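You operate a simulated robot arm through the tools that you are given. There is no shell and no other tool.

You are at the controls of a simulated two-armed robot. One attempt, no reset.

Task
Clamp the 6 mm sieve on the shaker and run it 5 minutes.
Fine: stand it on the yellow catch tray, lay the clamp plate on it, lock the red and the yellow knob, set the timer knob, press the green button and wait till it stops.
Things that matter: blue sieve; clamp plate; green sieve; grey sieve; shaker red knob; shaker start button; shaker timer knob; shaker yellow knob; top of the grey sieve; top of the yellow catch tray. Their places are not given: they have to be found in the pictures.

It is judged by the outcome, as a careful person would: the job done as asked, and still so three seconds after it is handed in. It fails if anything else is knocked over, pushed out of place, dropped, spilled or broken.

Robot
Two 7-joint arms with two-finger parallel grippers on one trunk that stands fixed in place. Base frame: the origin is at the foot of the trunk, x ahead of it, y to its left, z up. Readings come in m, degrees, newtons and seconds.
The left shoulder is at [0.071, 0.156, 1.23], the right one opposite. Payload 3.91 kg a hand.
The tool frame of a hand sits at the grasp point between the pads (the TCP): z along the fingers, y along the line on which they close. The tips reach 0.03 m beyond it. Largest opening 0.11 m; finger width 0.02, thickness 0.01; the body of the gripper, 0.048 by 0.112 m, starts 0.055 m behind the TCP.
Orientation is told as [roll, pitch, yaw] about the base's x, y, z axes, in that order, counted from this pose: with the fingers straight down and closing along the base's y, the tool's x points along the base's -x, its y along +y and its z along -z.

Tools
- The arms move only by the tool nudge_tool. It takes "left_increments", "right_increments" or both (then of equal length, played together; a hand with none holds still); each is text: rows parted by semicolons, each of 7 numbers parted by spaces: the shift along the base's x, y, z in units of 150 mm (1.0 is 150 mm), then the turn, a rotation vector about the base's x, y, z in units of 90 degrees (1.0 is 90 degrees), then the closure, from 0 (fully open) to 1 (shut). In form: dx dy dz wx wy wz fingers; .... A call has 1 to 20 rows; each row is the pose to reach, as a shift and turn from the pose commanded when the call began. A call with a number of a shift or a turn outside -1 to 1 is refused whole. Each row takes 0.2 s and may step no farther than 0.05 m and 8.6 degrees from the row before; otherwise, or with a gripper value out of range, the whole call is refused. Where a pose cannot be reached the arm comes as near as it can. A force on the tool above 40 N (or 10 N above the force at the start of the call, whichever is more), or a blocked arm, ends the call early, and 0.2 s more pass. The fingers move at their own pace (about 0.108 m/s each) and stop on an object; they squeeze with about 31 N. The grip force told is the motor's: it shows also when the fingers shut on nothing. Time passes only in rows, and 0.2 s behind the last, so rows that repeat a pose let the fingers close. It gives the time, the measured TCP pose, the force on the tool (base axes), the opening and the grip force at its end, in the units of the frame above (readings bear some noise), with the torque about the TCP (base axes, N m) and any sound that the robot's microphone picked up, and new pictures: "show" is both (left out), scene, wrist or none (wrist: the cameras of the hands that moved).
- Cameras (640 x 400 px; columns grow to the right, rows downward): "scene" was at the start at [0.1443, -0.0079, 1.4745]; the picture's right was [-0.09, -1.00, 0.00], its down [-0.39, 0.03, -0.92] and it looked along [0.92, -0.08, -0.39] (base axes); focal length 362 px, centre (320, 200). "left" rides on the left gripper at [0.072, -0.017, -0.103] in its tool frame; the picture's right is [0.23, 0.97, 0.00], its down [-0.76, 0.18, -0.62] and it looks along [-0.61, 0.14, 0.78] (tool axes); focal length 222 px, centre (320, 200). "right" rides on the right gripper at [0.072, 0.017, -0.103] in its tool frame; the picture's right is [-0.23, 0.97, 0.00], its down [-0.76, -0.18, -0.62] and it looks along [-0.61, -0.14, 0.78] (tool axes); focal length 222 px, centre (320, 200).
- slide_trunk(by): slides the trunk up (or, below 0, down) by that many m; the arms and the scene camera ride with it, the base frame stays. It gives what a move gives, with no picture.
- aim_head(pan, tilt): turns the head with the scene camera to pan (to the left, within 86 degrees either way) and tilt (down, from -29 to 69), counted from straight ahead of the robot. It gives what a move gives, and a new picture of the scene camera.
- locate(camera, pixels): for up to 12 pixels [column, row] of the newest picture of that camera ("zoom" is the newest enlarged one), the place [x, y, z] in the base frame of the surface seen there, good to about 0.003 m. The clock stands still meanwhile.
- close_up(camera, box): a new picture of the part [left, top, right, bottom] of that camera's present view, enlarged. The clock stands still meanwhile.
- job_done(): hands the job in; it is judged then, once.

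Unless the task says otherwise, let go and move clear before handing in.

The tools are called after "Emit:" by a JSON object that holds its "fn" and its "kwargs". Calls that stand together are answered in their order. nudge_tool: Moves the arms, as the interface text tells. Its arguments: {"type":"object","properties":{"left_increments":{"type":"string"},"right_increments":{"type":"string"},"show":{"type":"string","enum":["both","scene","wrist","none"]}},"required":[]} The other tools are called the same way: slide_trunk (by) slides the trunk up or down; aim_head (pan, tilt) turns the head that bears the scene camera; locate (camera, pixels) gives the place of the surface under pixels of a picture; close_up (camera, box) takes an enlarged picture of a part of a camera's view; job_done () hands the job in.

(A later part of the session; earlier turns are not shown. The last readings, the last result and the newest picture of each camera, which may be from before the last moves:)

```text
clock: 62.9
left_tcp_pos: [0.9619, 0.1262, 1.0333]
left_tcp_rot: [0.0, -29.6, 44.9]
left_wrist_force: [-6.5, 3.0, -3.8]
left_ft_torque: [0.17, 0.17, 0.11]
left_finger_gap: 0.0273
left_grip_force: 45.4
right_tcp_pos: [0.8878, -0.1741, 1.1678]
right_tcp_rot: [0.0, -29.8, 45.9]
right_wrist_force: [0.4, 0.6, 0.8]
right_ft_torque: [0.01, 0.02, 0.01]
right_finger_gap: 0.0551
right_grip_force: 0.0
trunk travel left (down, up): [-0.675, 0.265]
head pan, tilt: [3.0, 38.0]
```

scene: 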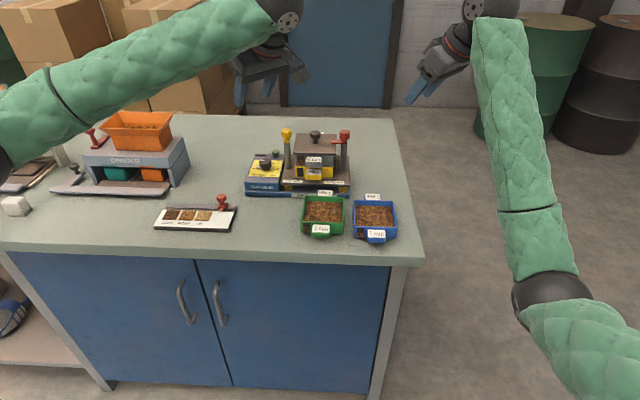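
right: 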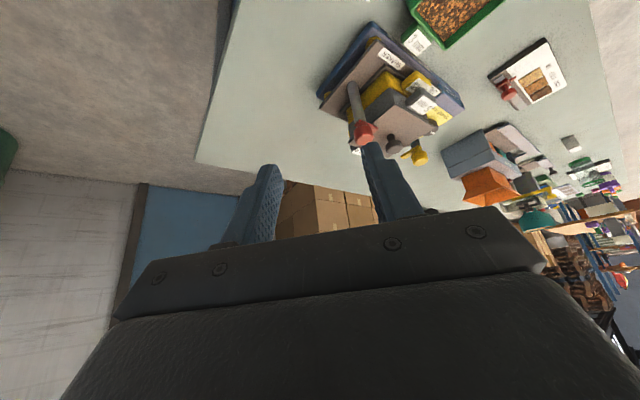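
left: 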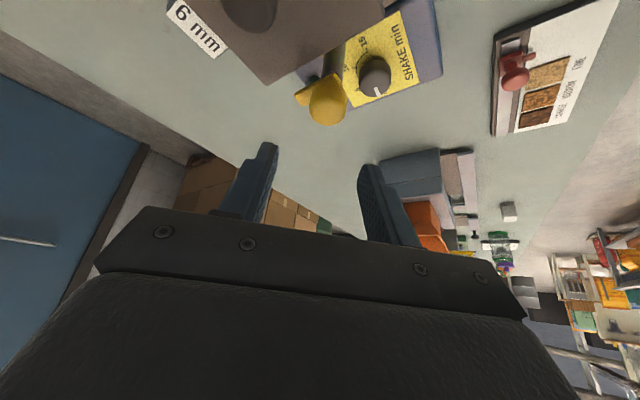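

The side force (~6.7 N along the closing line) tells me to shift about 0.7 mm to −x/+y. I'll turn −90° with that correction.

Emit:
{"fn": "nudge_tool", "kwargs": {"left_increments": "-0.0035 0.0035 0 0 0 0 1; -0.0098 0.0107 0 0 0 -0.0833 1; -0.0152 0.0187 0 0 0 -0.1667 1; -0.0194 0.0273 0 0 0 -0.25 1; -0.0225 0.0364 0 0 0 -0.3333 1; -0.0243 0.0458 0 0 0 -0.4167 1; -0.025 0.0553 0 0 0 -0.5 1; -0.0243 0.0649 0 0 0 -0.5833 1; -0.0225 0.0743 0 0 0 -0.6667 1; -0.0194 0.0834 0 0 0 -0.75 1; -0.0152 0.092 0 0 0 -0.8333 1; -0.0098 0.1 0 0 0 -0.9167 1; -0.0035 0.1072 0 0 0 -1 1; -0.0035 0.1072 0 0 0 -1 1", "show": "both"}}

Emit:
{"fn": "close_up", "kwargs": {"camera": "scene", "box": [270, 110, 370, 190]}}

Emit:
{"fn": "close_up", "kwargs": {"camera": "left", "box": [180, 60, 480, 250]}}

```text
clock: 65.9
left_tcp_pos: [0.962, 0.1443, 1.033]
left_tcp_rot: [0.1, -29.7, -45.1]
left_wrist_force: [1.2, 4.3, -4.2]
left_ft_torque: [0.31, -0.05, 0.56]
left_finger_gap: 0.0275
left_grip_force: 45.0
right_tcp_pos: [0.8874, -0.1731, 1.1682]
right_tcp_rot: [0.0, -29.8, 45.9]
right_wrist_force: [-1.1, -0.4, 0.3]
right_ft_torque: [0.04, 0.0, 0.0]
right_finger_gap: 0.0546
right_grip_force: 0.1
trunk travel left (down, up): [-0.675, 0.265]
head pan, tilt: [3.0, 38.0]
```

scene: 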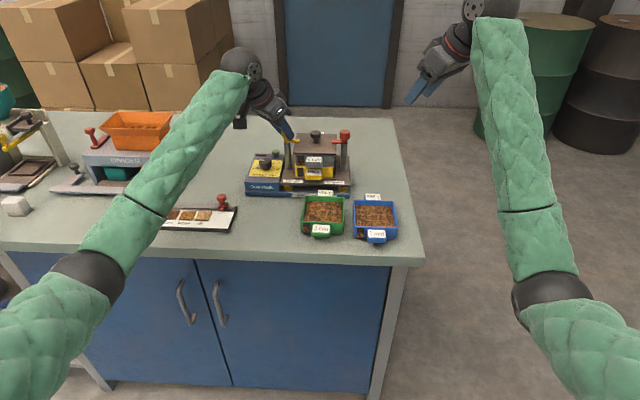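
left: 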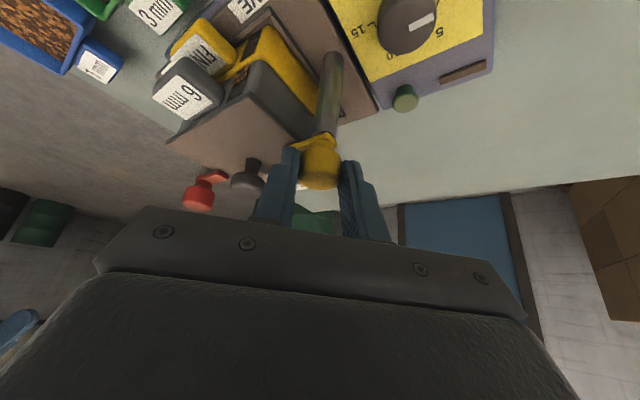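

```text
5.00 times, centred on (320, 150) of scene
```

zoom: 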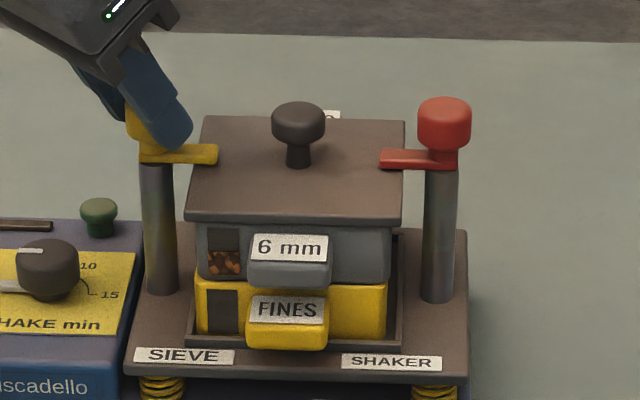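

```text
2.11 times, centred on (330, 155) of left
```

zoom: 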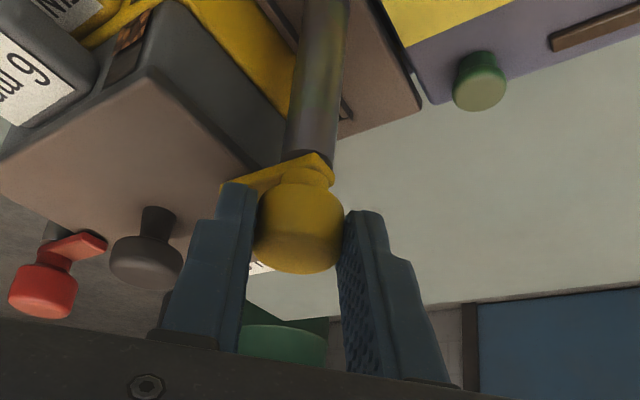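

The yellow bar lies over the plate (scene zoom 190,153), with torque 0.56 N m at the stop. I'll push 3° more, ease back, release and withdraw up and outward.

Emit:
{"fn": "nudge_tool", "kwargs": {"left_increments": "0.0025 0.002 0 0 0 -0.035 1; 0.0025 0.002 0 0 0 -0.035 1; 0 0 0 0 0 0 1; 0 0 0 0 0 0 0.7; 0 0 0 0 0 0 0.5; 0 0 0 0 0 0 0.5", "show": "none"}}

Emit:
{"fn": "nudge_tool", "kwargs": {"left_increments": "-0.03 0.03 0.08 0 0 0 0.5; -0.1 0.1 0.25 0 0 0 0.5; -0.2 0.2 0.5 0 0 0 0.5; -0.3 0.3 0.7 0 0 0 0.5; -0.45 0.4 0.8 0 0 0 0.5; -0.6 0.5 0.9 0 0 0 0.5; -0.6 0.5 0.9 0 0 0 0.5", "show": "both"}}

Emit:
{"fn": "close_up", "kwargs": {"camera": "scene", "box": [240, 110, 370, 190]}}

Emit:
{"fn": "close_up", "kwargs": {"camera": "scene", "box": [245, 140, 301, 175]}}

```text
clock: 67.3
left_tcp_pos: [0.9598, 0.1433, 1.0342]
left_tcp_rot: [0.0, -29.7, -45.3]
left_wrist_force: [0.9, 0.2, -0.9]
left_ft_torque: [0.01, 0.0, -0.03]
left_finger_gap: 0.0552
left_grip_force: 0.0
right_tcp_pos: [0.8873, -0.1755, 1.1686]
right_tcp_rot: [-0.1, -30.0, 45.8]
right_wrist_force: [0.1, -0.4, 0.4]
right_ft_torque: [0.01, 0.01, -0.01]
right_finger_gap: 0.0549
right_grip_force: 0.1
trunk travel left (down, up): [-0.675, 0.265]
head pan, tilt: [3.0, 38.0]
```

```text
clock: 68.9
left_tcp_pos: [0.8708, 0.2165, 1.1702]
left_tcp_rot: [-0.1, -29.5, -45.1]
left_wrist_force: [0.4, 0.0, -0.2]
left_ft_torque: [-0.01, 0.03, -0.01]
left_finger_gap: 0.0548
left_grip_force: 0.1
right_tcp_pos: [0.8877, -0.1756, 1.1674]
right_tcp_rot: [0.2, -30.0, 45.9]
right_wrist_force: [0.4, -1.1, -0.3]
right_ft_torque: [0.02, 0.01, 0.02]
right_finger_gap: 0.0548
right_grip_force: 0.0
trunk travel left (down, up): [-0.675, 0.265]
head pan, tilt: [3.0, 38.0]
```

scene: 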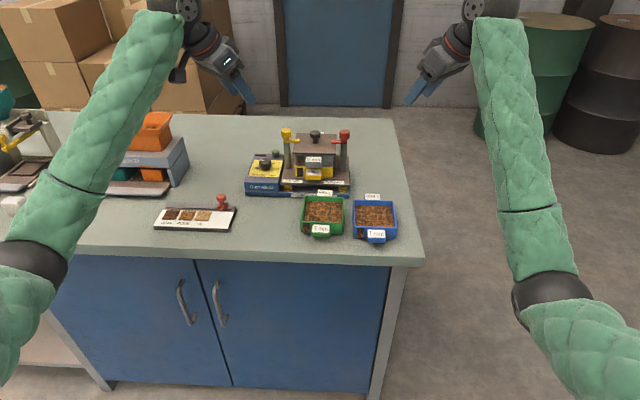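
left: 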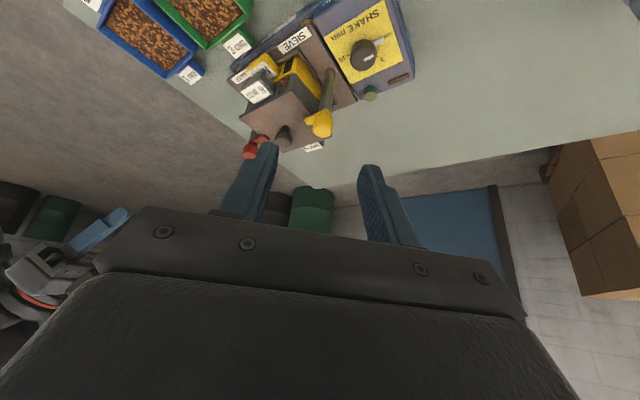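

```text
4.92 times, centred on (305, 150) of scene
```

zoom: 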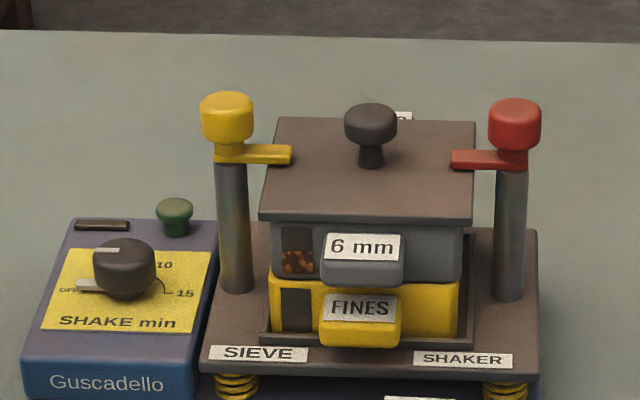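

```text
11.43 times, centred on (273, 158) of scene
```

zoom: 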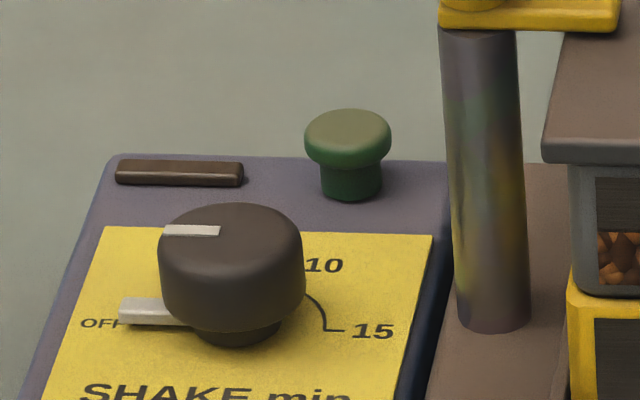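

Both bars are locked over the plate. Now I'll look at the dial from the left camera.

Emit:
{"fn": "close_up", "kwargs": {"camera": "left", "box": [315, 0, 425, 105]}}

Emit:
{"fn": "locate", "kwargs": {"camera": "zoom", "pixels": [[290, 150], [300, 180], [265, 190], [320, 190], [285, 220], [330, 150], [370, 170], [250, 250], [300, 205], [320, 330], [300, 100], [420, 280]]}}

```text
3.81 times, centred on (370, 52) of left
```

zoom: 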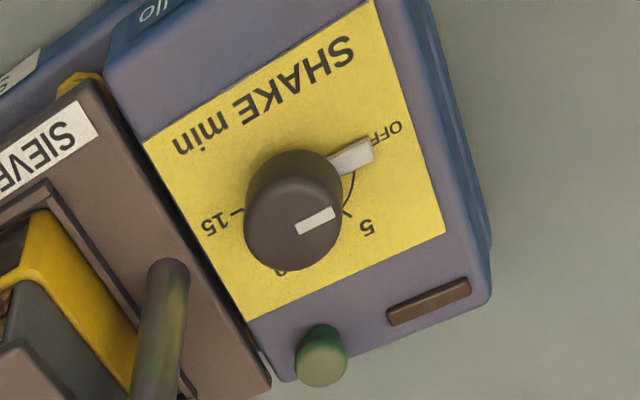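

```text
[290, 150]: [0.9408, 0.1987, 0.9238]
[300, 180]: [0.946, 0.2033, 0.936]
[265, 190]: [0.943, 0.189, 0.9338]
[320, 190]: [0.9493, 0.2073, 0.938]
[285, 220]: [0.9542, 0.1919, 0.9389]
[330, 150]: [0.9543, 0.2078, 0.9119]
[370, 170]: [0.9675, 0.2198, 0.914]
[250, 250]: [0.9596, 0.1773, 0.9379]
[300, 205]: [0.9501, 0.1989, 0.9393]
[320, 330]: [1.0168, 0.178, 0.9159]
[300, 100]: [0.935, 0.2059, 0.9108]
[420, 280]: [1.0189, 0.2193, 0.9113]
```

The 5 mark is visible at zoom (365,228), with its tick at (346,213). I'll locate the marks and knob to compute angles.

Emit:
{"fn": "locate", "kwargs": {"camera": "zoom", "pixels": [[347, 214], [366, 228], [388, 132], [215, 222], [238, 211], [370, 148], [340, 165], [278, 272], [356, 180], [334, 211], [300, 232], [290, 240]]}}

Emit:
{"fn": "locate", "kwargs": {"camera": "scene", "pixels": [[265, 158], [271, 158], [259, 158], [265, 154], [265, 162], [300, 160], [257, 167], [302, 168], [253, 168], [276, 152], [276, 150], [276, 154]]}}

Emit:
{"fn": "close_up", "kwargs": {"camera": "left", "box": [345, 30, 395, 75]}}

```text
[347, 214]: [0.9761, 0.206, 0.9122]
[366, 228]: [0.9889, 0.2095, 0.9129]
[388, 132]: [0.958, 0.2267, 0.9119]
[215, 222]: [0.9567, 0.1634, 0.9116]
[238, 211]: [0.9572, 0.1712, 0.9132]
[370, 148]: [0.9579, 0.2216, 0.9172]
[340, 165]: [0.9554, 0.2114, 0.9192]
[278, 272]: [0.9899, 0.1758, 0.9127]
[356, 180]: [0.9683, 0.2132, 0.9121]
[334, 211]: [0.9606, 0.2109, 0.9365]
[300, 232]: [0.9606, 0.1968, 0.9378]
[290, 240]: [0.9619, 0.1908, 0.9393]
```

```text
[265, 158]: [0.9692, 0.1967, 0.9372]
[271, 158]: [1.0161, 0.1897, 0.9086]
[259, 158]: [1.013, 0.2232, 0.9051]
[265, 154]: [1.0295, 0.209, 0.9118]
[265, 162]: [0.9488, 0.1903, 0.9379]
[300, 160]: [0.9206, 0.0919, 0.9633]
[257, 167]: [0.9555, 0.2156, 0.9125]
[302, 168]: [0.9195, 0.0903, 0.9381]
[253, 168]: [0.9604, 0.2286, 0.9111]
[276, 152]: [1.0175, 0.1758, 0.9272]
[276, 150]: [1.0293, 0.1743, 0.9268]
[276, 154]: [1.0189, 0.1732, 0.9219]
```

```text
8.89 times, centred on (370, 52) of left
```

zoom: 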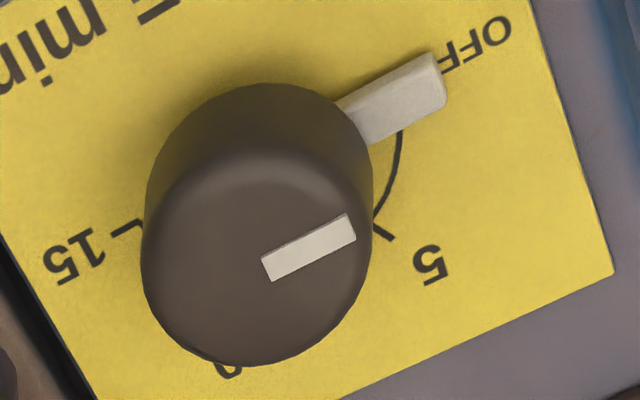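

The dial axis is ≈(0.957, 0.1935) and OFF→5 is 60° clockwise. With +30° yaw the hand would hit the yellow post, so I'll start at yaw 0 and end at −60°. First to a point above the dial.

Emit:
{"fn": "nudge_tool", "kwargs": {"left_increments": "0.06 -0.02 0 0 0 0.08 0.45; 0.12 -0.04 -0.1 0 0 0.16 0.45; 0.2 -0.06 -0.25 0 0 0.24 0.45; 0.28 -0.09 -0.4 0 0 0.32 0.45; 0.36 -0.12 -0.55 0 0 0.4 0.45; 0.43 -0.14 -0.7 0 0 0.47 0.45; 0.488 -0.153 -0.85 0 0 0.5 0.45; 0.488 -0.153 -1 0 0 0.5 0.45; 0.488 -0.153 -1 0 0 0.5 0.45", "show": "both"}}

Emit:
{"fn": "close_up", "kwargs": {"camera": "left", "box": [180, 20, 480, 250]}}

```text
clock: 70.9
left_tcp_pos: [0.9436, 0.194, 1.0189]
left_tcp_rot: [0.1, -29.7, 0.0]
left_wrist_force: [-1.2, 0.9, 0.0]
left_ft_torque: [0.03, -0.02, -0.01]
left_finger_gap: 0.0609
left_grip_force: 0.2
right_tcp_pos: [0.8874, -0.175, 1.169]
right_tcp_rot: [0.0, -30.0, 45.9]
right_wrist_force: [0.1, 0.4, 0.1]
right_ft_torque: [0.0, 0.0, -0.01]
right_finger_gap: 0.055
right_grip_force: 0.0
trunk travel left (down, up): [-0.675, 0.265]
head pan, tilt: [3.0, 38.0]
```

scene: 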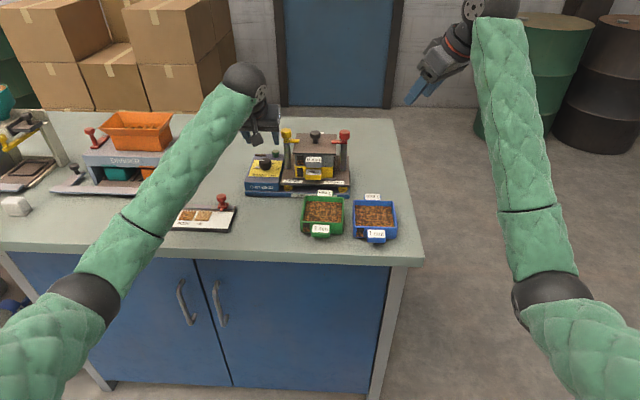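
left: 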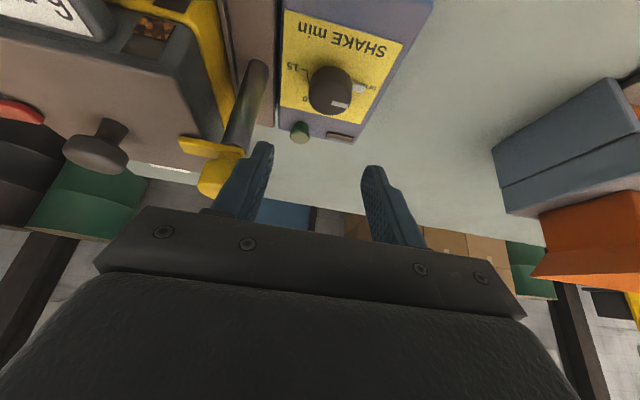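

```text
1.74 times, centred on (330, 135) of left
```

zoom: 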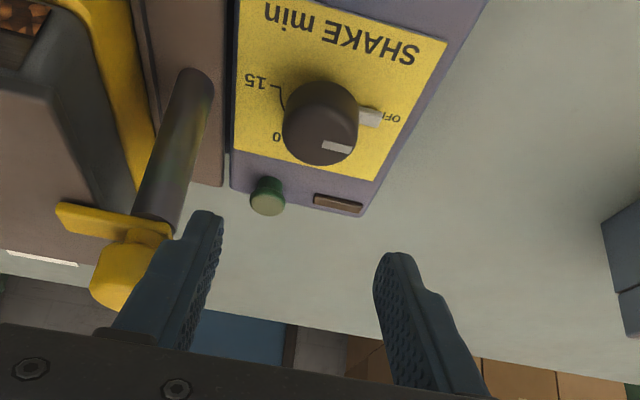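

Clear of the yellow post. I'll lower to z=0.954 around the dial knob.

Emit:
{"fn": "nudge_tool", "kwargs": {"left_increments": "0 0 -0.13 0 0 0 0.45; 0 0 -0.26 0 0 0 0.45; 0 0 -0.37 0 0 0 0.45; 0 0 -0.433 0 0 0 0.45; 0 0 -0.433 0 0 0 0.45", "show": "both"}}

Emit:
{"fn": "close_up", "kwargs": {"camera": "left", "box": [180, 20, 480, 250]}}

Emit:
{"fn": "close_up", "kwargs": {"camera": "scene", "box": [230, 120, 310, 190]}}

```text
clock: 72.1
left_tcp_pos: [0.9455, 0.1953, 0.9529]
left_tcp_rot: [-0.1, -29.8, -0.1]
left_wrist_force: [0.3, -0.5, -0.1]
left_ft_torque: [0.01, 0.0, 0.01]
left_finger_gap: 0.0604
left_grip_force: 0.1
right_tcp_pos: [0.8874, -0.1741, 1.1686]
right_tcp_rot: [0.0, -30.0, 45.9]
right_wrist_force: [0.0, 0.1, 0.7]
right_ft_torque: [-0.01, 0.01, 0.01]
right_finger_gap: 0.0551
right_grip_force: 0.1
trunk travel left (down, up): [-0.675, 0.265]
head pan, tilt: [3.0, 38.0]
```

scene: 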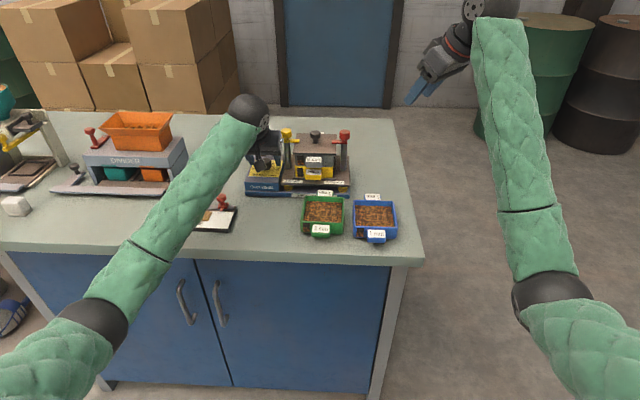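
left: 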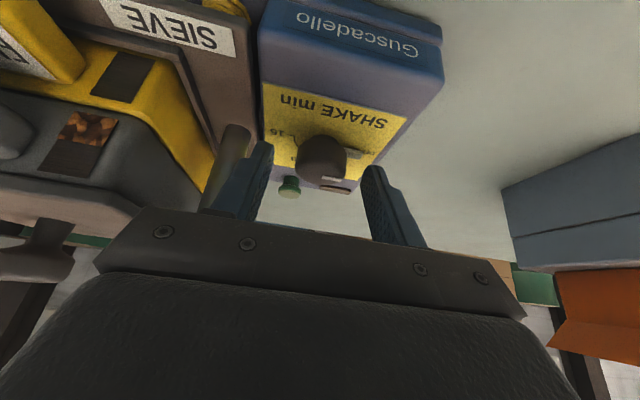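

```text
1.74 times, centred on (330, 135) of left
```

zoom: 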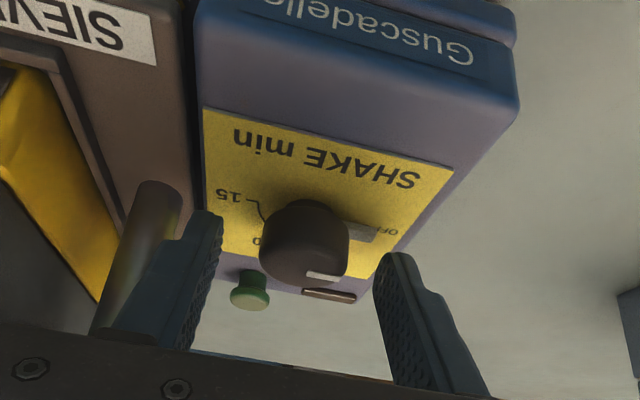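

```text
5.71 times, centred on (270, 155) of scene
```

zoom: 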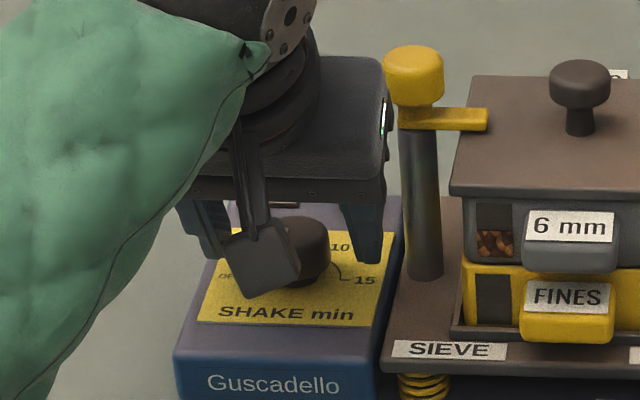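

The dial knob is between the fingers. I'll close on it.

Emit:
{"fn": "nudge_tool", "kwargs": {"left_increments": "0 0 0 0 0 0 0.6; 0 0 0 0 0 0 0.8; 0 0 0 0 0 0 1; 0 0 0 0 0 0 1", "show": "none"}}

Emit:
{"fn": "close_up", "kwargs": {"camera": "left", "box": [180, 20, 480, 250]}}

```text
clock: 73.1
left_tcp_pos: [0.9447, 0.1959, 0.9536]
left_tcp_rot: [0.0, -29.5, -0.1]
left_wrist_force: [0.1, 2.2, -0.5]
left_ft_torque: [0.24, -0.01, 0.05]
left_finger_gap: 0.0325
left_grip_force: 44.8
right_tcp_pos: [0.888, -0.1755, 1.1679]
right_tcp_rot: [0.0, -29.9, 46.0]
right_wrist_force: [-0.3, 0.6, 0.0]
right_ft_torque: [-0.02, -0.04, 0.0]
right_finger_gap: 0.0548
right_grip_force: 0.0
trunk travel left (down, up): [-0.675, 0.265]
head pan, tilt: [3.0, 38.0]
```

```text
1.74 times, centred on (330, 135) of left
```

zoom: 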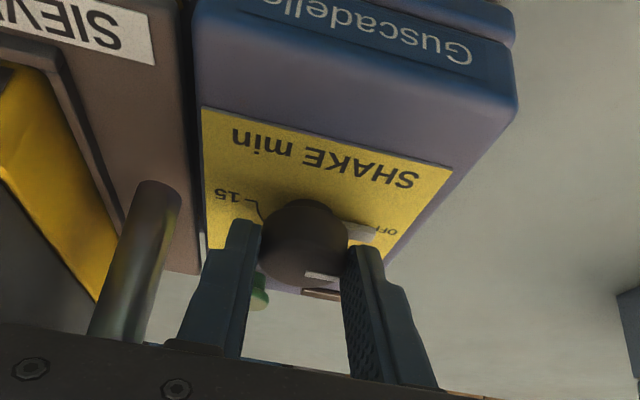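

Gripped (gap 0.0325). I'll turn it 60° clockwise about its axis.

Emit:
{"fn": "nudge_tool", "kwargs": {"left_increments": "0.0007 0.0113 0 0 0 -0.0833 1; 0.003 0.0224 0 0 0 -0.1667 1; 0.0066 0.0332 0 0 0 -0.25 1; 0.0116 0.0433 0 0 0 -0.3333 1; 0.0179 0.0528 0 0 0 -0.4167 1; 0.0254 0.0613 0 0 0 -0.5 1; 0.0339 0.0688 0 0 0 -0.5833 1; 0.0433 0.0751 0 0 0 -0.6667 1; 0.0433 0.0751 0 0 0 -0.6667 1", "show": "both"}}

Emit:
{"fn": "close_up", "kwargs": {"camera": "left", "box": [180, 20, 480, 250]}}

Emit:
{"fn": "close_up", "kwargs": {"camera": "scene", "box": [230, 120, 310, 190]}}

```text
clock: 75.1
left_tcp_pos: [0.9516, 0.2057, 0.954]
left_tcp_rot: [0.0, -29.7, -60.0]
left_wrist_force: [15.9, 1.8, 8.5]
left_ft_torque: [0.13, -0.63, 0.19]
left_finger_gap: 0.0326
left_grip_force: 44.9
right_tcp_pos: [0.8868, -0.1749, 1.1677]
right_tcp_rot: [0.0, -30.0, 45.9]
right_wrist_force: [0.7, -0.1, -0.7]
right_ft_torque: [0.0, 0.04, 0.03]
right_finger_gap: 0.0552
right_grip_force: 0.1
trunk travel left (down, up): [-0.675, 0.265]
head pan, tilt: [3.0, 38.0]
```

scene: 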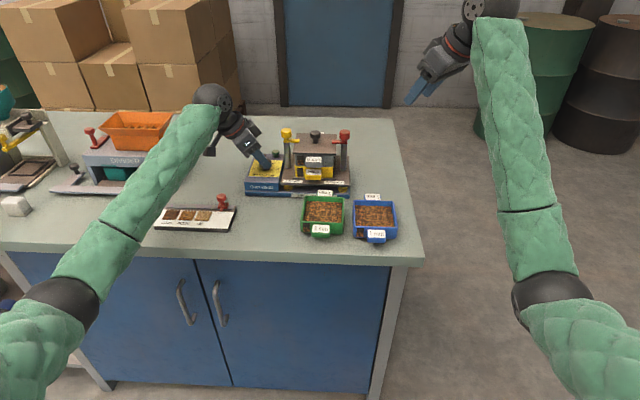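
left: 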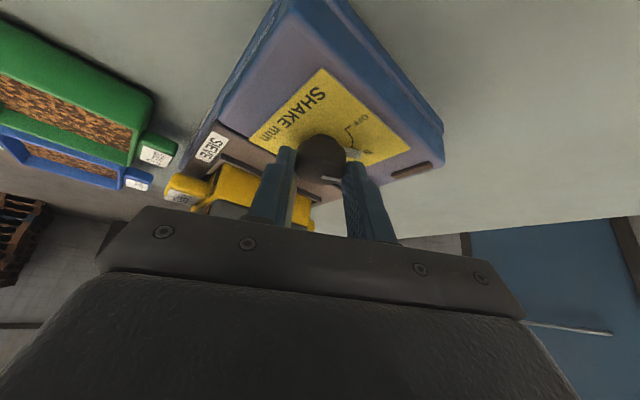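

```text
1.74 times, centred on (330, 135) of left
```

zoom: 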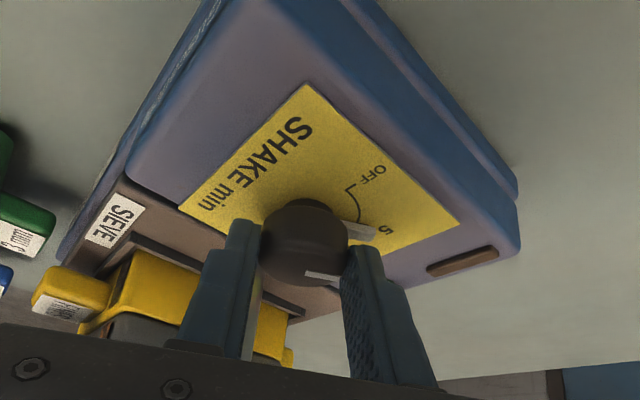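

```text
5.71 times, centred on (270, 155) of scene
```

zoom: 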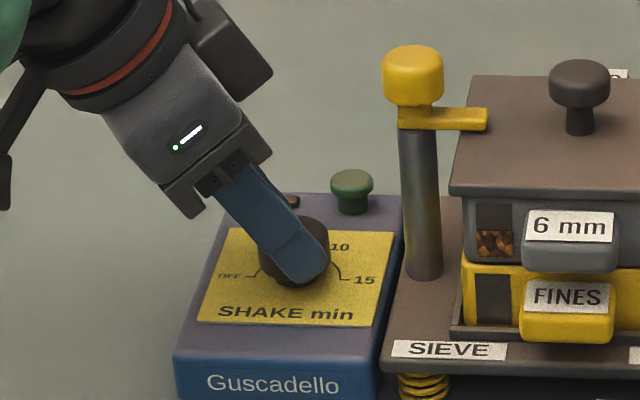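

The pointer has moved next to the 5 mark. There's a 16 N side load, so I'll relieve it by shifting 1.5 mm, then inspect the pointer.

Emit:
{"fn": "nudge_tool", "kwargs": {"left_increments": "0.006 0.003 0.002 0 0 0 1; 0.01 0.005 0.003 0 0 0 1; 0.01 0.005 0.003 0 0 0 1", "show": "none"}}

Emit:
{"fn": "close_up", "kwargs": {"camera": "left", "box": [300, 90, 420, 190]}}

```text
clock: 75.9
left_tcp_pos: [0.9506, 0.2045, 0.9541]
left_tcp_rot: [-0.1, -29.7, -60.1]
left_wrist_force: [-7.1, -2.2, -1.1]
left_ft_torque: [-0.8, 0.0, -0.09]
left_finger_gap: 0.0327
left_grip_force: 44.8
right_tcp_pos: [0.8867, -0.1745, 1.1678]
right_tcp_rot: [0.0, -30.0, 46.0]
right_wrist_force: [0.0, -0.2, 0.6]
right_ft_torque: [0.03, 0.02, 0.01]
right_finger_gap: 0.0549
right_grip_force: 0.1
trunk travel left (down, up): [-0.675, 0.265]
head pan, tilt: [3.0, 38.0]
```

```text
4.00 times, centred on (360, 140) of left
```

zoom: 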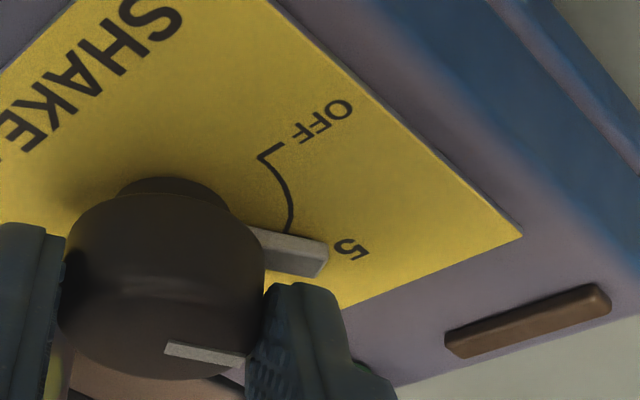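

The pointer covers the 5 tick. I'll release and back off along the finger axis to check from above.

Emit:
{"fn": "nudge_tool", "kwargs": {"left_increments": "-0.003 -0.002 0 0 0 0 1; -0.003 -0.002 0 0 0 0 0.7; -0.003 -0.002 0 0 0 0 0.45; -0.003 -0.002 0 0 0 0 0.45; -0.03 0.05 0.1 0 0 0 0.45; -0.1 0.17 0.35 0 0 0 0.45; -0.18 0.3 0.6 0 0 0 0.45; -0.25 0.4 0.8 0 0 0 0.45; -0.28 0.45 0.9 0 0 0 0.45", "show": "both"}}

Emit:
{"fn": "close_up", "kwargs": {"camera": "left", "box": [240, 0, 420, 140]}}

Emit:
{"fn": "close_up", "kwargs": {"camera": "scene", "box": [245, 140, 301, 175]}}

```text
clock: 77.9
left_tcp_pos: [0.9091, 0.2737, 1.0881]
left_tcp_rot: [0.1, -29.6, -60.1]
left_wrist_force: [-1.1, 0.2, -0.2]
left_ft_torque: [-0.02, 0.01, -0.04]
left_finger_gap: 0.0604
left_grip_force: 0.1
right_tcp_pos: [0.8881, -0.1741, 1.1688]
right_tcp_rot: [0.0, -30.0, 45.9]
right_wrist_force: [-0.5, 0.9, -0.4]
right_ft_torque: [0.01, 0.0, 0.01]
right_finger_gap: 0.0549
right_grip_force: 0.0
trunk travel left (down, up): [-0.675, 0.265]
head pan, tilt: [3.0, 38.0]
```

scene: 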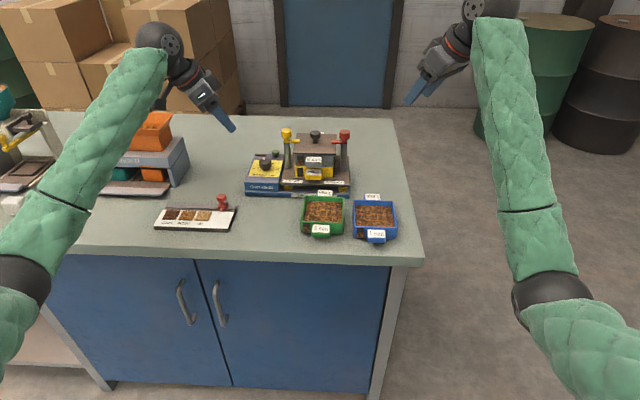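
left: 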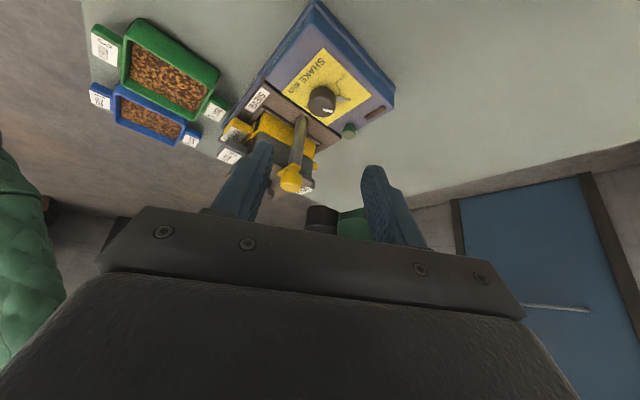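

```text
2.86 times, centred on (330, 70) of left
```

zoom: 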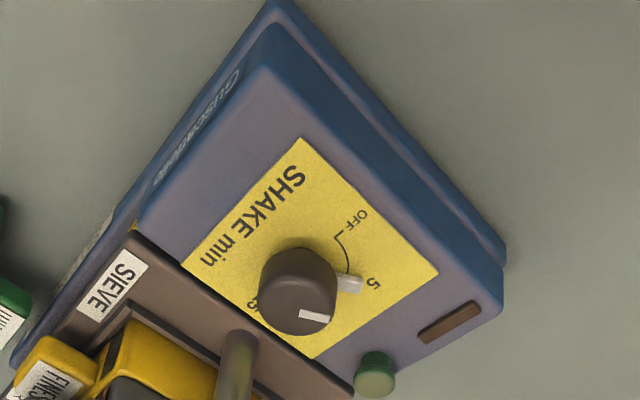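

```text
11.43 times, centred on (273, 158) of scene
```

zoom: 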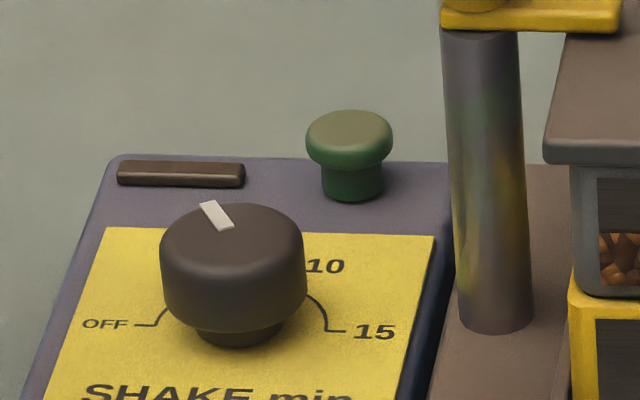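

The pointer sits at 5 in both views. I'll measure its angle accurately.

Emit:
{"fn": "close_up", "kwargs": {"camera": "left", "box": [300, 70, 370, 125]}}

Emit:
{"fn": "locate", "kwargs": {"camera": "zoom", "pixels": [[440, 190], [400, 185], [250, 200], [300, 225], [180, 150], [330, 60], [440, 120], [480, 190], [250, 260], [340, 240], [270, 235], [460, 200]]}}

```text
7.27 times, centred on (335, 98) of left
```

zoom: 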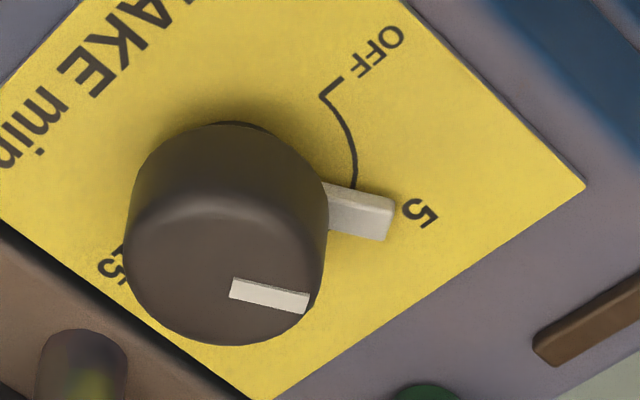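

```text
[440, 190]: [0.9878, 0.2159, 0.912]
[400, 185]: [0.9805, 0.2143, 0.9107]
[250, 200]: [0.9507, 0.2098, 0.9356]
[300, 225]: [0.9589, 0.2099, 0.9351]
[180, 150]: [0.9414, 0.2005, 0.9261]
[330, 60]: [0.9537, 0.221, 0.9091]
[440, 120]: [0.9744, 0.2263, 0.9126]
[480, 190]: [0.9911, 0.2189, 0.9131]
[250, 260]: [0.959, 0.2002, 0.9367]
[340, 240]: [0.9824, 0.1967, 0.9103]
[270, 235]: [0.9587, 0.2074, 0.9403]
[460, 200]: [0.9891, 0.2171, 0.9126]
```

Emit:
{"fn": "locate", "kwargs": {"camera": "zoom", "pixels": [[340, 207], [388, 218], [365, 212], [235, 288], [305, 302], [268, 294], [420, 213], [325, 97], [355, 180], [390, 200], [384, 235], [335, 225]]}}

```text
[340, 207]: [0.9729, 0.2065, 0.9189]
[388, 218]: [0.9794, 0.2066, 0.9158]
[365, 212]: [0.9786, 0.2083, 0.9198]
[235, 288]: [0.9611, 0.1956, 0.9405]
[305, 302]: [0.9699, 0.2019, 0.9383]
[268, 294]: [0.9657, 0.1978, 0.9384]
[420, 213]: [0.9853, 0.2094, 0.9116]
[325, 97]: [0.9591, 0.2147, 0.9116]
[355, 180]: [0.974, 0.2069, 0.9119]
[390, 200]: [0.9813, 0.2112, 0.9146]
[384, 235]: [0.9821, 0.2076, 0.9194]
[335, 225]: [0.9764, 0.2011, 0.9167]
```

The pointer tip lies at ≈60° from OFF, on the 5 mark. Next the green button: I'll measure it from the left camera.

Emit:
{"fn": "close_up", "kwargs": {"camera": "left", "box": [325, 105, 375, 145]}}

Emit:
{"fn": "locate", "kwargs": {"camera": "zoom", "pixels": [[300, 230], [340, 230], [260, 230], [300, 200], [300, 260], [320, 240], [280, 250], [350, 260]]}}

Emit:
{"fn": "close_up", "kwargs": {"camera": "scene", "box": [264, 144, 288, 164]}}

Emit:
{"fn": "locate", "kwargs": {"camera": "zoom", "pixels": [[320, 120], [290, 130], [360, 130], [320, 150], [320, 100], [320, 170], [270, 130], [380, 130], [320, 220]]}}

```text
10.00 times, centred on (350, 125) of left
```

zoom: 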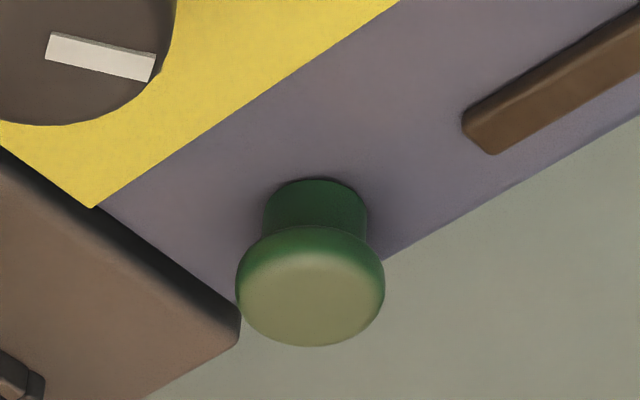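

```text
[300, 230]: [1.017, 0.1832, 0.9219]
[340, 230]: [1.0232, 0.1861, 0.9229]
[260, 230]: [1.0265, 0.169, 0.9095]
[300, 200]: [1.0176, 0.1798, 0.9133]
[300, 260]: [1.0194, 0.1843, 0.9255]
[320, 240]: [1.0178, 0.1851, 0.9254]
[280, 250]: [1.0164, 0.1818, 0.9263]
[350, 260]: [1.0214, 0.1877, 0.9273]
```

```text
16.00 times, centred on (276, 154) of scene
```

zoom: 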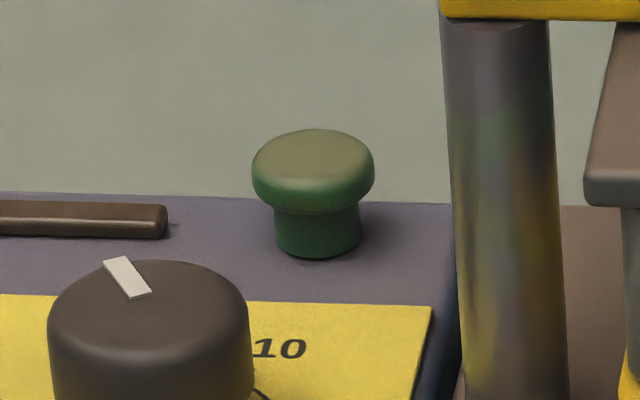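

```text
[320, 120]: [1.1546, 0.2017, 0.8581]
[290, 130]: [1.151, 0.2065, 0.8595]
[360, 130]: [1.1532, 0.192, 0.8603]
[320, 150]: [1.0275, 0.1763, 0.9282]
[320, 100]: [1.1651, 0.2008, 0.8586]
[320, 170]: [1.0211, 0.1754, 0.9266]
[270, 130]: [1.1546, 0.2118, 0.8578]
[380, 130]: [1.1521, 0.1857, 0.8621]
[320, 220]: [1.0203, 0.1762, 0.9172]
```

The button is centred at ≈(1.0245, 0.176) with its top at 0.928, near the reach limit, so I'll approach with yaw −45° and a steeper forward pitch (−47°), fingers closed. First step of reorienting:

Emit:
{"fn": "nudge_tool", "kwargs": {"left_increments": "0.08 -0.06 0 0 0 0.06 0.7; 0.16 -0.13 0 0 0 0.12 1; 0.24 -0.2 0 0 0 0.1667 1; 0.24 -0.2 0 0 0 0.1667 1", "show": "none"}}

Emit:
{"fn": "nudge_tool", "kwargs": {"left_increments": "0.12 -0.1 -0.1 -0.0445 -0.0445 0 1; 0.24 -0.2 -0.2 -0.089 -0.089 0 1; 0.36 -0.3 -0.3 -0.1336 -0.1336 0 1; 0.46 -0.38 -0.42 -0.1336 -0.1336 0 1; 0.46 -0.38 -0.42 -0.1336 -0.1336 0 1", "show": "both"}}

Emit:
{"fn": "close_up", "kwargs": {"camera": "left", "box": [200, 40, 440, 230]}}

Emit:
{"fn": "close_up", "kwargs": {"camera": "scene", "box": [230, 100, 310, 180]}}

```text
clock: 78.9
left_tcp_pos: [0.9444, 0.2446, 1.0882]
left_tcp_rot: [0.1, -29.8, -45.0]
left_wrist_force: [0.1, 0.1, -0.4]
left_ft_torque: [0.01, -0.01, -0.04]
left_finger_gap: 0.0
left_grip_force: 30.8
right_tcp_pos: [0.8872, -0.1741, 1.1691]
right_tcp_rot: [0.0, -29.8, 45.9]
right_wrist_force: [0.2, -0.5, 0.2]
right_ft_torque: [-0.01, 0.02, -0.03]
right_finger_gap: 0.055
right_grip_force: 0.0
trunk travel left (down, up): [-0.675, 0.265]
head pan, tilt: [3.0, 38.0]
```

```text
clock: 80.1
left_tcp_pos: [1.0144, 0.184, 1.026]
left_tcp_rot: [-0.1, -46.8, -45.1]
left_wrist_force: [-0.7, 0.5, 0.4]
left_ft_torque: [-0.01, 0.02, 0.02]
left_finger_gap: 0.0001
left_grip_force: 31.5
right_tcp_pos: [0.8867, -0.1748, 1.168]
right_tcp_rot: [0.0, -29.9, 45.9]
right_wrist_force: [0.5, -0.4, 0.4]
right_ft_torque: [0.0, 0.02, -0.01]
right_finger_gap: 0.0548
right_grip_force: 0.0
trunk travel left (down, up): [-0.675, 0.265]
head pan, tilt: [3.0, 38.0]
```

scene: 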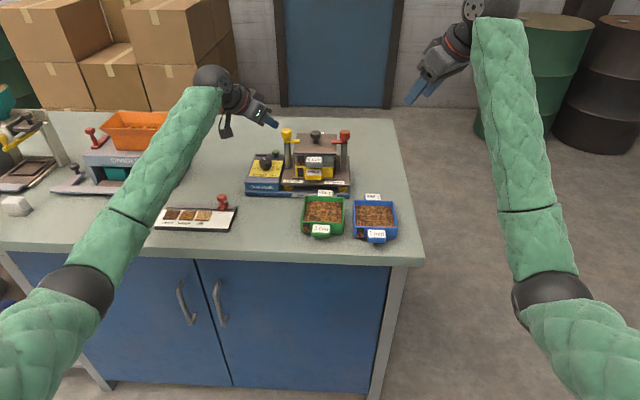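
left: 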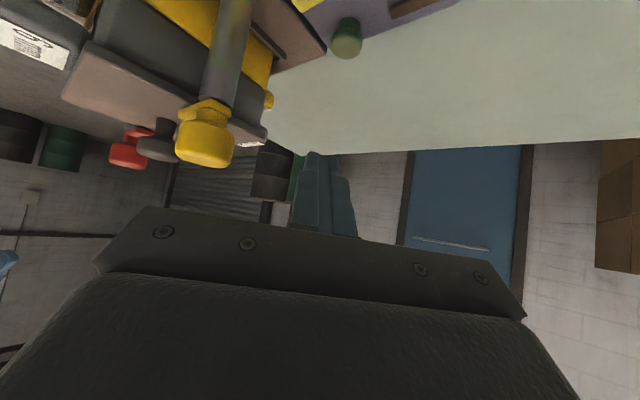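

```text
2.11 times, centred on (320, 135) of left
```

zoom: 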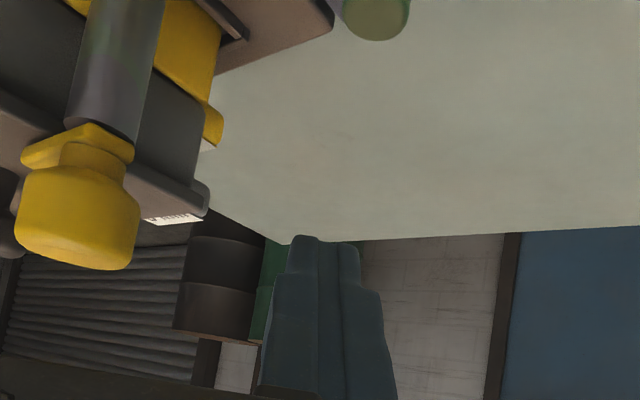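

```text
5.00 times, centred on (270, 140) of scene
```

zoom: 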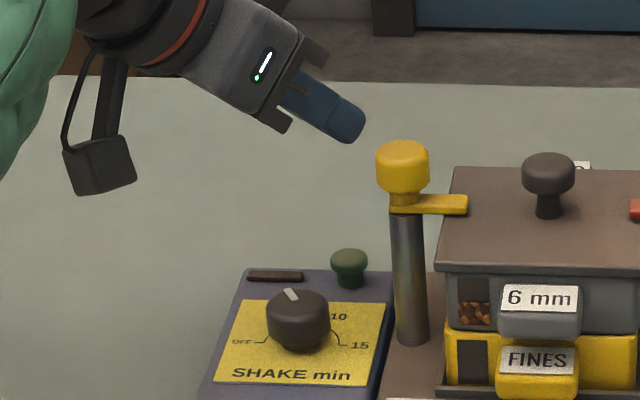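

The pose is reachable; the closed tips are above the button. I'll descend to just above it.

Emit:
{"fn": "nudge_tool", "kwargs": {"left_increments": "0 0.012 -0.15 0 0 0 1; 0 0.012 -0.3 0 0 0 1; 0 0.012 -0.4 0 0 0 1; 0 0.012 -0.43 0 0 0 1; 0 0.012 -0.43 0 0 0 1", "show": "wrist"}}

Emit:
{"fn": "close_up", "kwargs": {"camera": "left", "box": [200, 40, 440, 230]}}

Emit:
{"fn": "close_up", "kwargs": {"camera": "scene", "box": [240, 115, 310, 175]}}

```text
clock: 81.3
left_tcp_pos: [1.0138, 0.1882, 0.9621]
left_tcp_rot: [-0.1, -46.5, -45.0]
left_wrist_force: [0.0, -0.4, 0.2]
left_ft_torque: [0.01, 0.0, 0.0]
left_finger_gap: 0.0002
left_grip_force: 31.2
right_tcp_pos: [0.8879, -0.1745, 1.1687]
right_tcp_rot: [0.0, -29.9, 45.9]
right_wrist_force: [-0.3, 0.8, -1.2]
right_ft_torque: [-0.04, 0.0, -0.05]
right_finger_gap: 0.0549
right_grip_force: 0.0
trunk travel left (down, up): [-0.675, 0.265]
head pan, tilt: [3.0, 38.0]
```

left: 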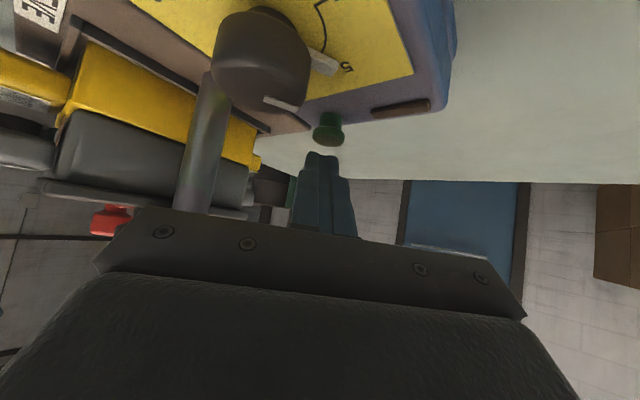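

```text
2.11 times, centred on (320, 135) of left
```

zoom: 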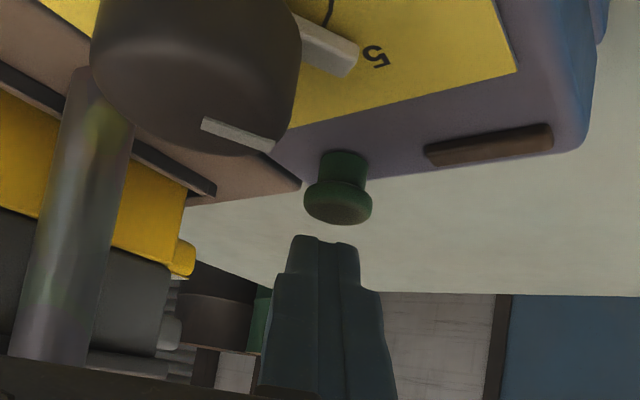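

```text
6.67 times, centred on (275, 145) of scene
```

zoom: 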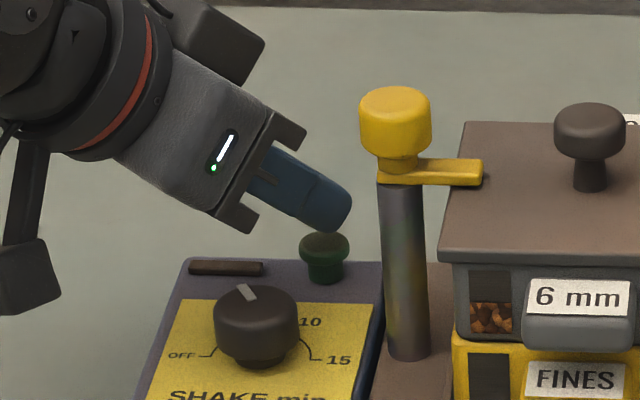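

The tips are just above the button. I'll press down in 2 mm rows and come back up in the same call, listening for a sound.

Emit:
{"fn": "nudge_tool", "kwargs": {"left_increments": "0 0 -0.015 0 0 0 1; 0 0 -0.03 0 0 0 1; 0 0 -0.045 0 0 0 1; 0 0 -0.06 0 0 0 1; 0 0 -0.07 0 0 0 1", "show": "none"}}

Emit:
{"fn": "close_up", "kwargs": {"camera": "scene", "box": [240, 115, 310, 175]}}

```text
clock: 82.5
left_tcp_pos: [1.0137, 0.1885, 0.9523]
left_tcp_rot: [0.1, -46.6, -45.0]
left_wrist_force: [0.6, 0.2, 1.7]
left_ft_torque: [-0.01, -0.08, 0.01]
left_finger_gap: 0.0
left_grip_force: 31.1
right_tcp_pos: [0.8882, -0.1748, 1.1685]
right_tcp_rot: [-0.1, -30.0, 45.9]
right_wrist_force: [-0.8, 0.4, -0.1]
right_ft_torque: [0.01, 0.03, -0.01]
right_finger_gap: 0.0549
right_grip_force: 0.1
trunk travel left (down, up): [-0.675, 0.265]
head pan, tilt: [3.0, 38.0]
```

```text
6.67 times, centred on (275, 145) of scene
```

zoom: 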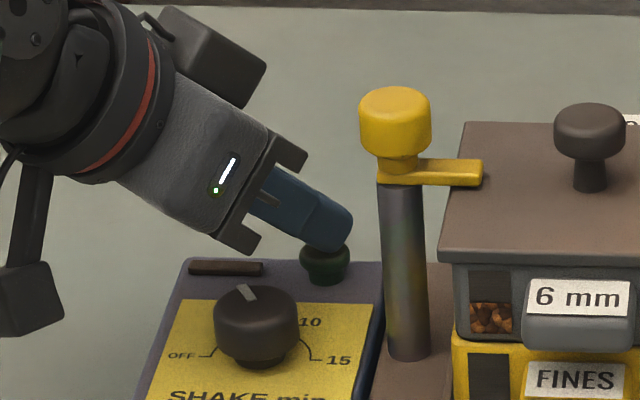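

Light contact (Fz 1.7 N), and the tips touch the button cap. I'll press further in small steps.

Emit:
{"fn": "nudge_tool", "kwargs": {"left_increments": "0 0 -0.01 0 0 0 1; 0 0 -0.02 0 0 0 1; 0 0 -0.03 0 0 0 1", "show": "none"}}

Emit:
{"fn": "close_up", "kwargs": {"camera": "scene", "box": [240, 115, 310, 175]}}

```text
clock: 83.3
left_tcp_pos: [1.0133, 0.1874, 0.9489]
left_tcp_rot: [0.2, -46.8, -45.1]
left_wrist_force: [-2.2, 1.4, 9.5]
left_ft_torque: [-0.08, -0.08, 0.02]
left_finger_gap: 0.0001
left_grip_force: 30.7
right_tcp_pos: [0.8863, -0.1743, 1.1693]
right_tcp_rot: [0.0, -30.0, 45.9]
right_wrist_force: [0.5, 0.4, -0.5]
right_ft_torque: [-0.01, -0.02, 0.01]
right_finger_gap: 0.0552
right_grip_force: 0.1
trunk travel left (down, up): [-0.675, 0.265]
head pan, tilt: [3.0, 38.0]
heard: click
```

```text
6.67 times, centred on (275, 145) of scene
```

zoom: 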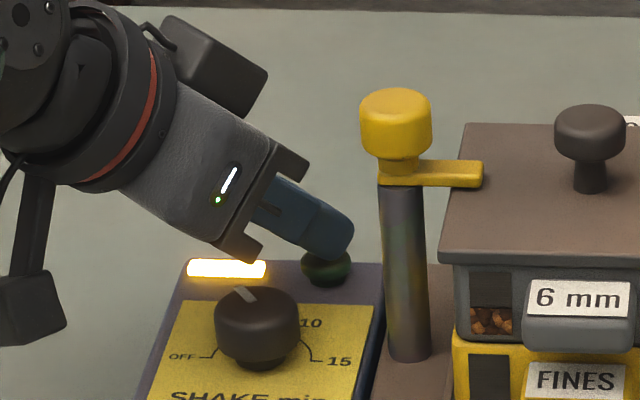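

Heard a click and the lamp at (227,268) lit: it's running. I'll lift off and withdraw, keeping clear.

Emit:
{"fn": "nudge_tool", "kwargs": {"left_increments": "0 0 0.05 0 0 0 1; 0 0 0.2 0 0 0 1; -0.1 0.1 0.4 0 0 0 1; -0.25 0.25 0.6 0 0 0 1; -0.4 0.4 0.7 0 0 0 1; -0.55 0.55 0.8 0 0 0 1", "show": "scene"}}

Emit:
{"fn": "close_up", "kwargs": {"camera": "scene", "box": [240, 110, 370, 200]}}

```text
clock: 84.7
left_tcp_pos: [0.9324, 0.2696, 1.0684]
left_tcp_rot: [0.0, -46.7, -45.1]
left_wrist_force: [-0.1, -0.3, -0.3]
left_ft_torque: [0.0, -0.01, 0.01]
left_finger_gap: 0.0
left_grip_force: 31.1
right_tcp_pos: [0.8871, -0.1736, 1.1699]
right_tcp_rot: [-0.1, -30.0, 45.8]
right_wrist_force: [-0.4, 0.2, 0.2]
right_ft_torque: [0.02, -0.04, 0.01]
right_finger_gap: 0.0547
right_grip_force: 0.1
trunk travel left (down, up): [-0.675, 0.265]
head pan, tilt: [3.0, 38.0]
```

scene: 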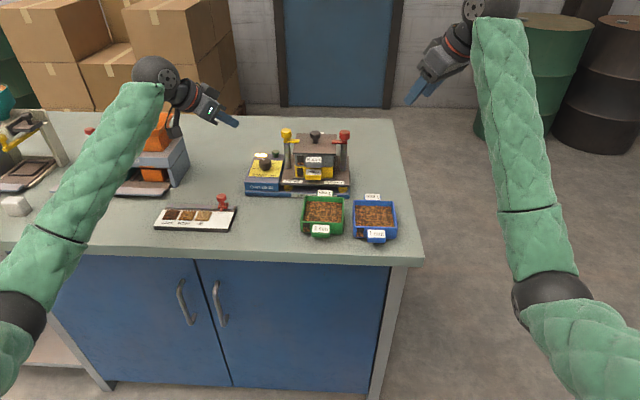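

```text
4.44 times, centred on (305, 155) of scene
```

zoom: 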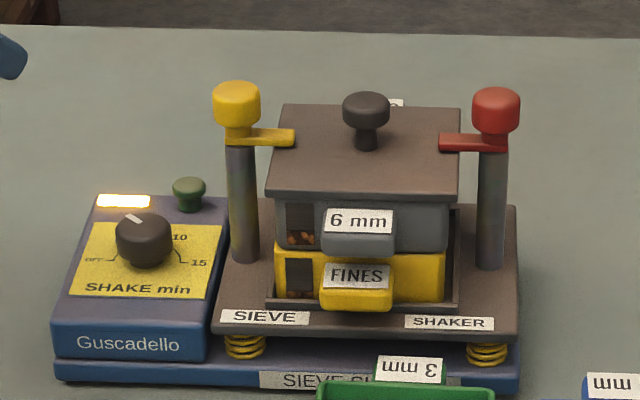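

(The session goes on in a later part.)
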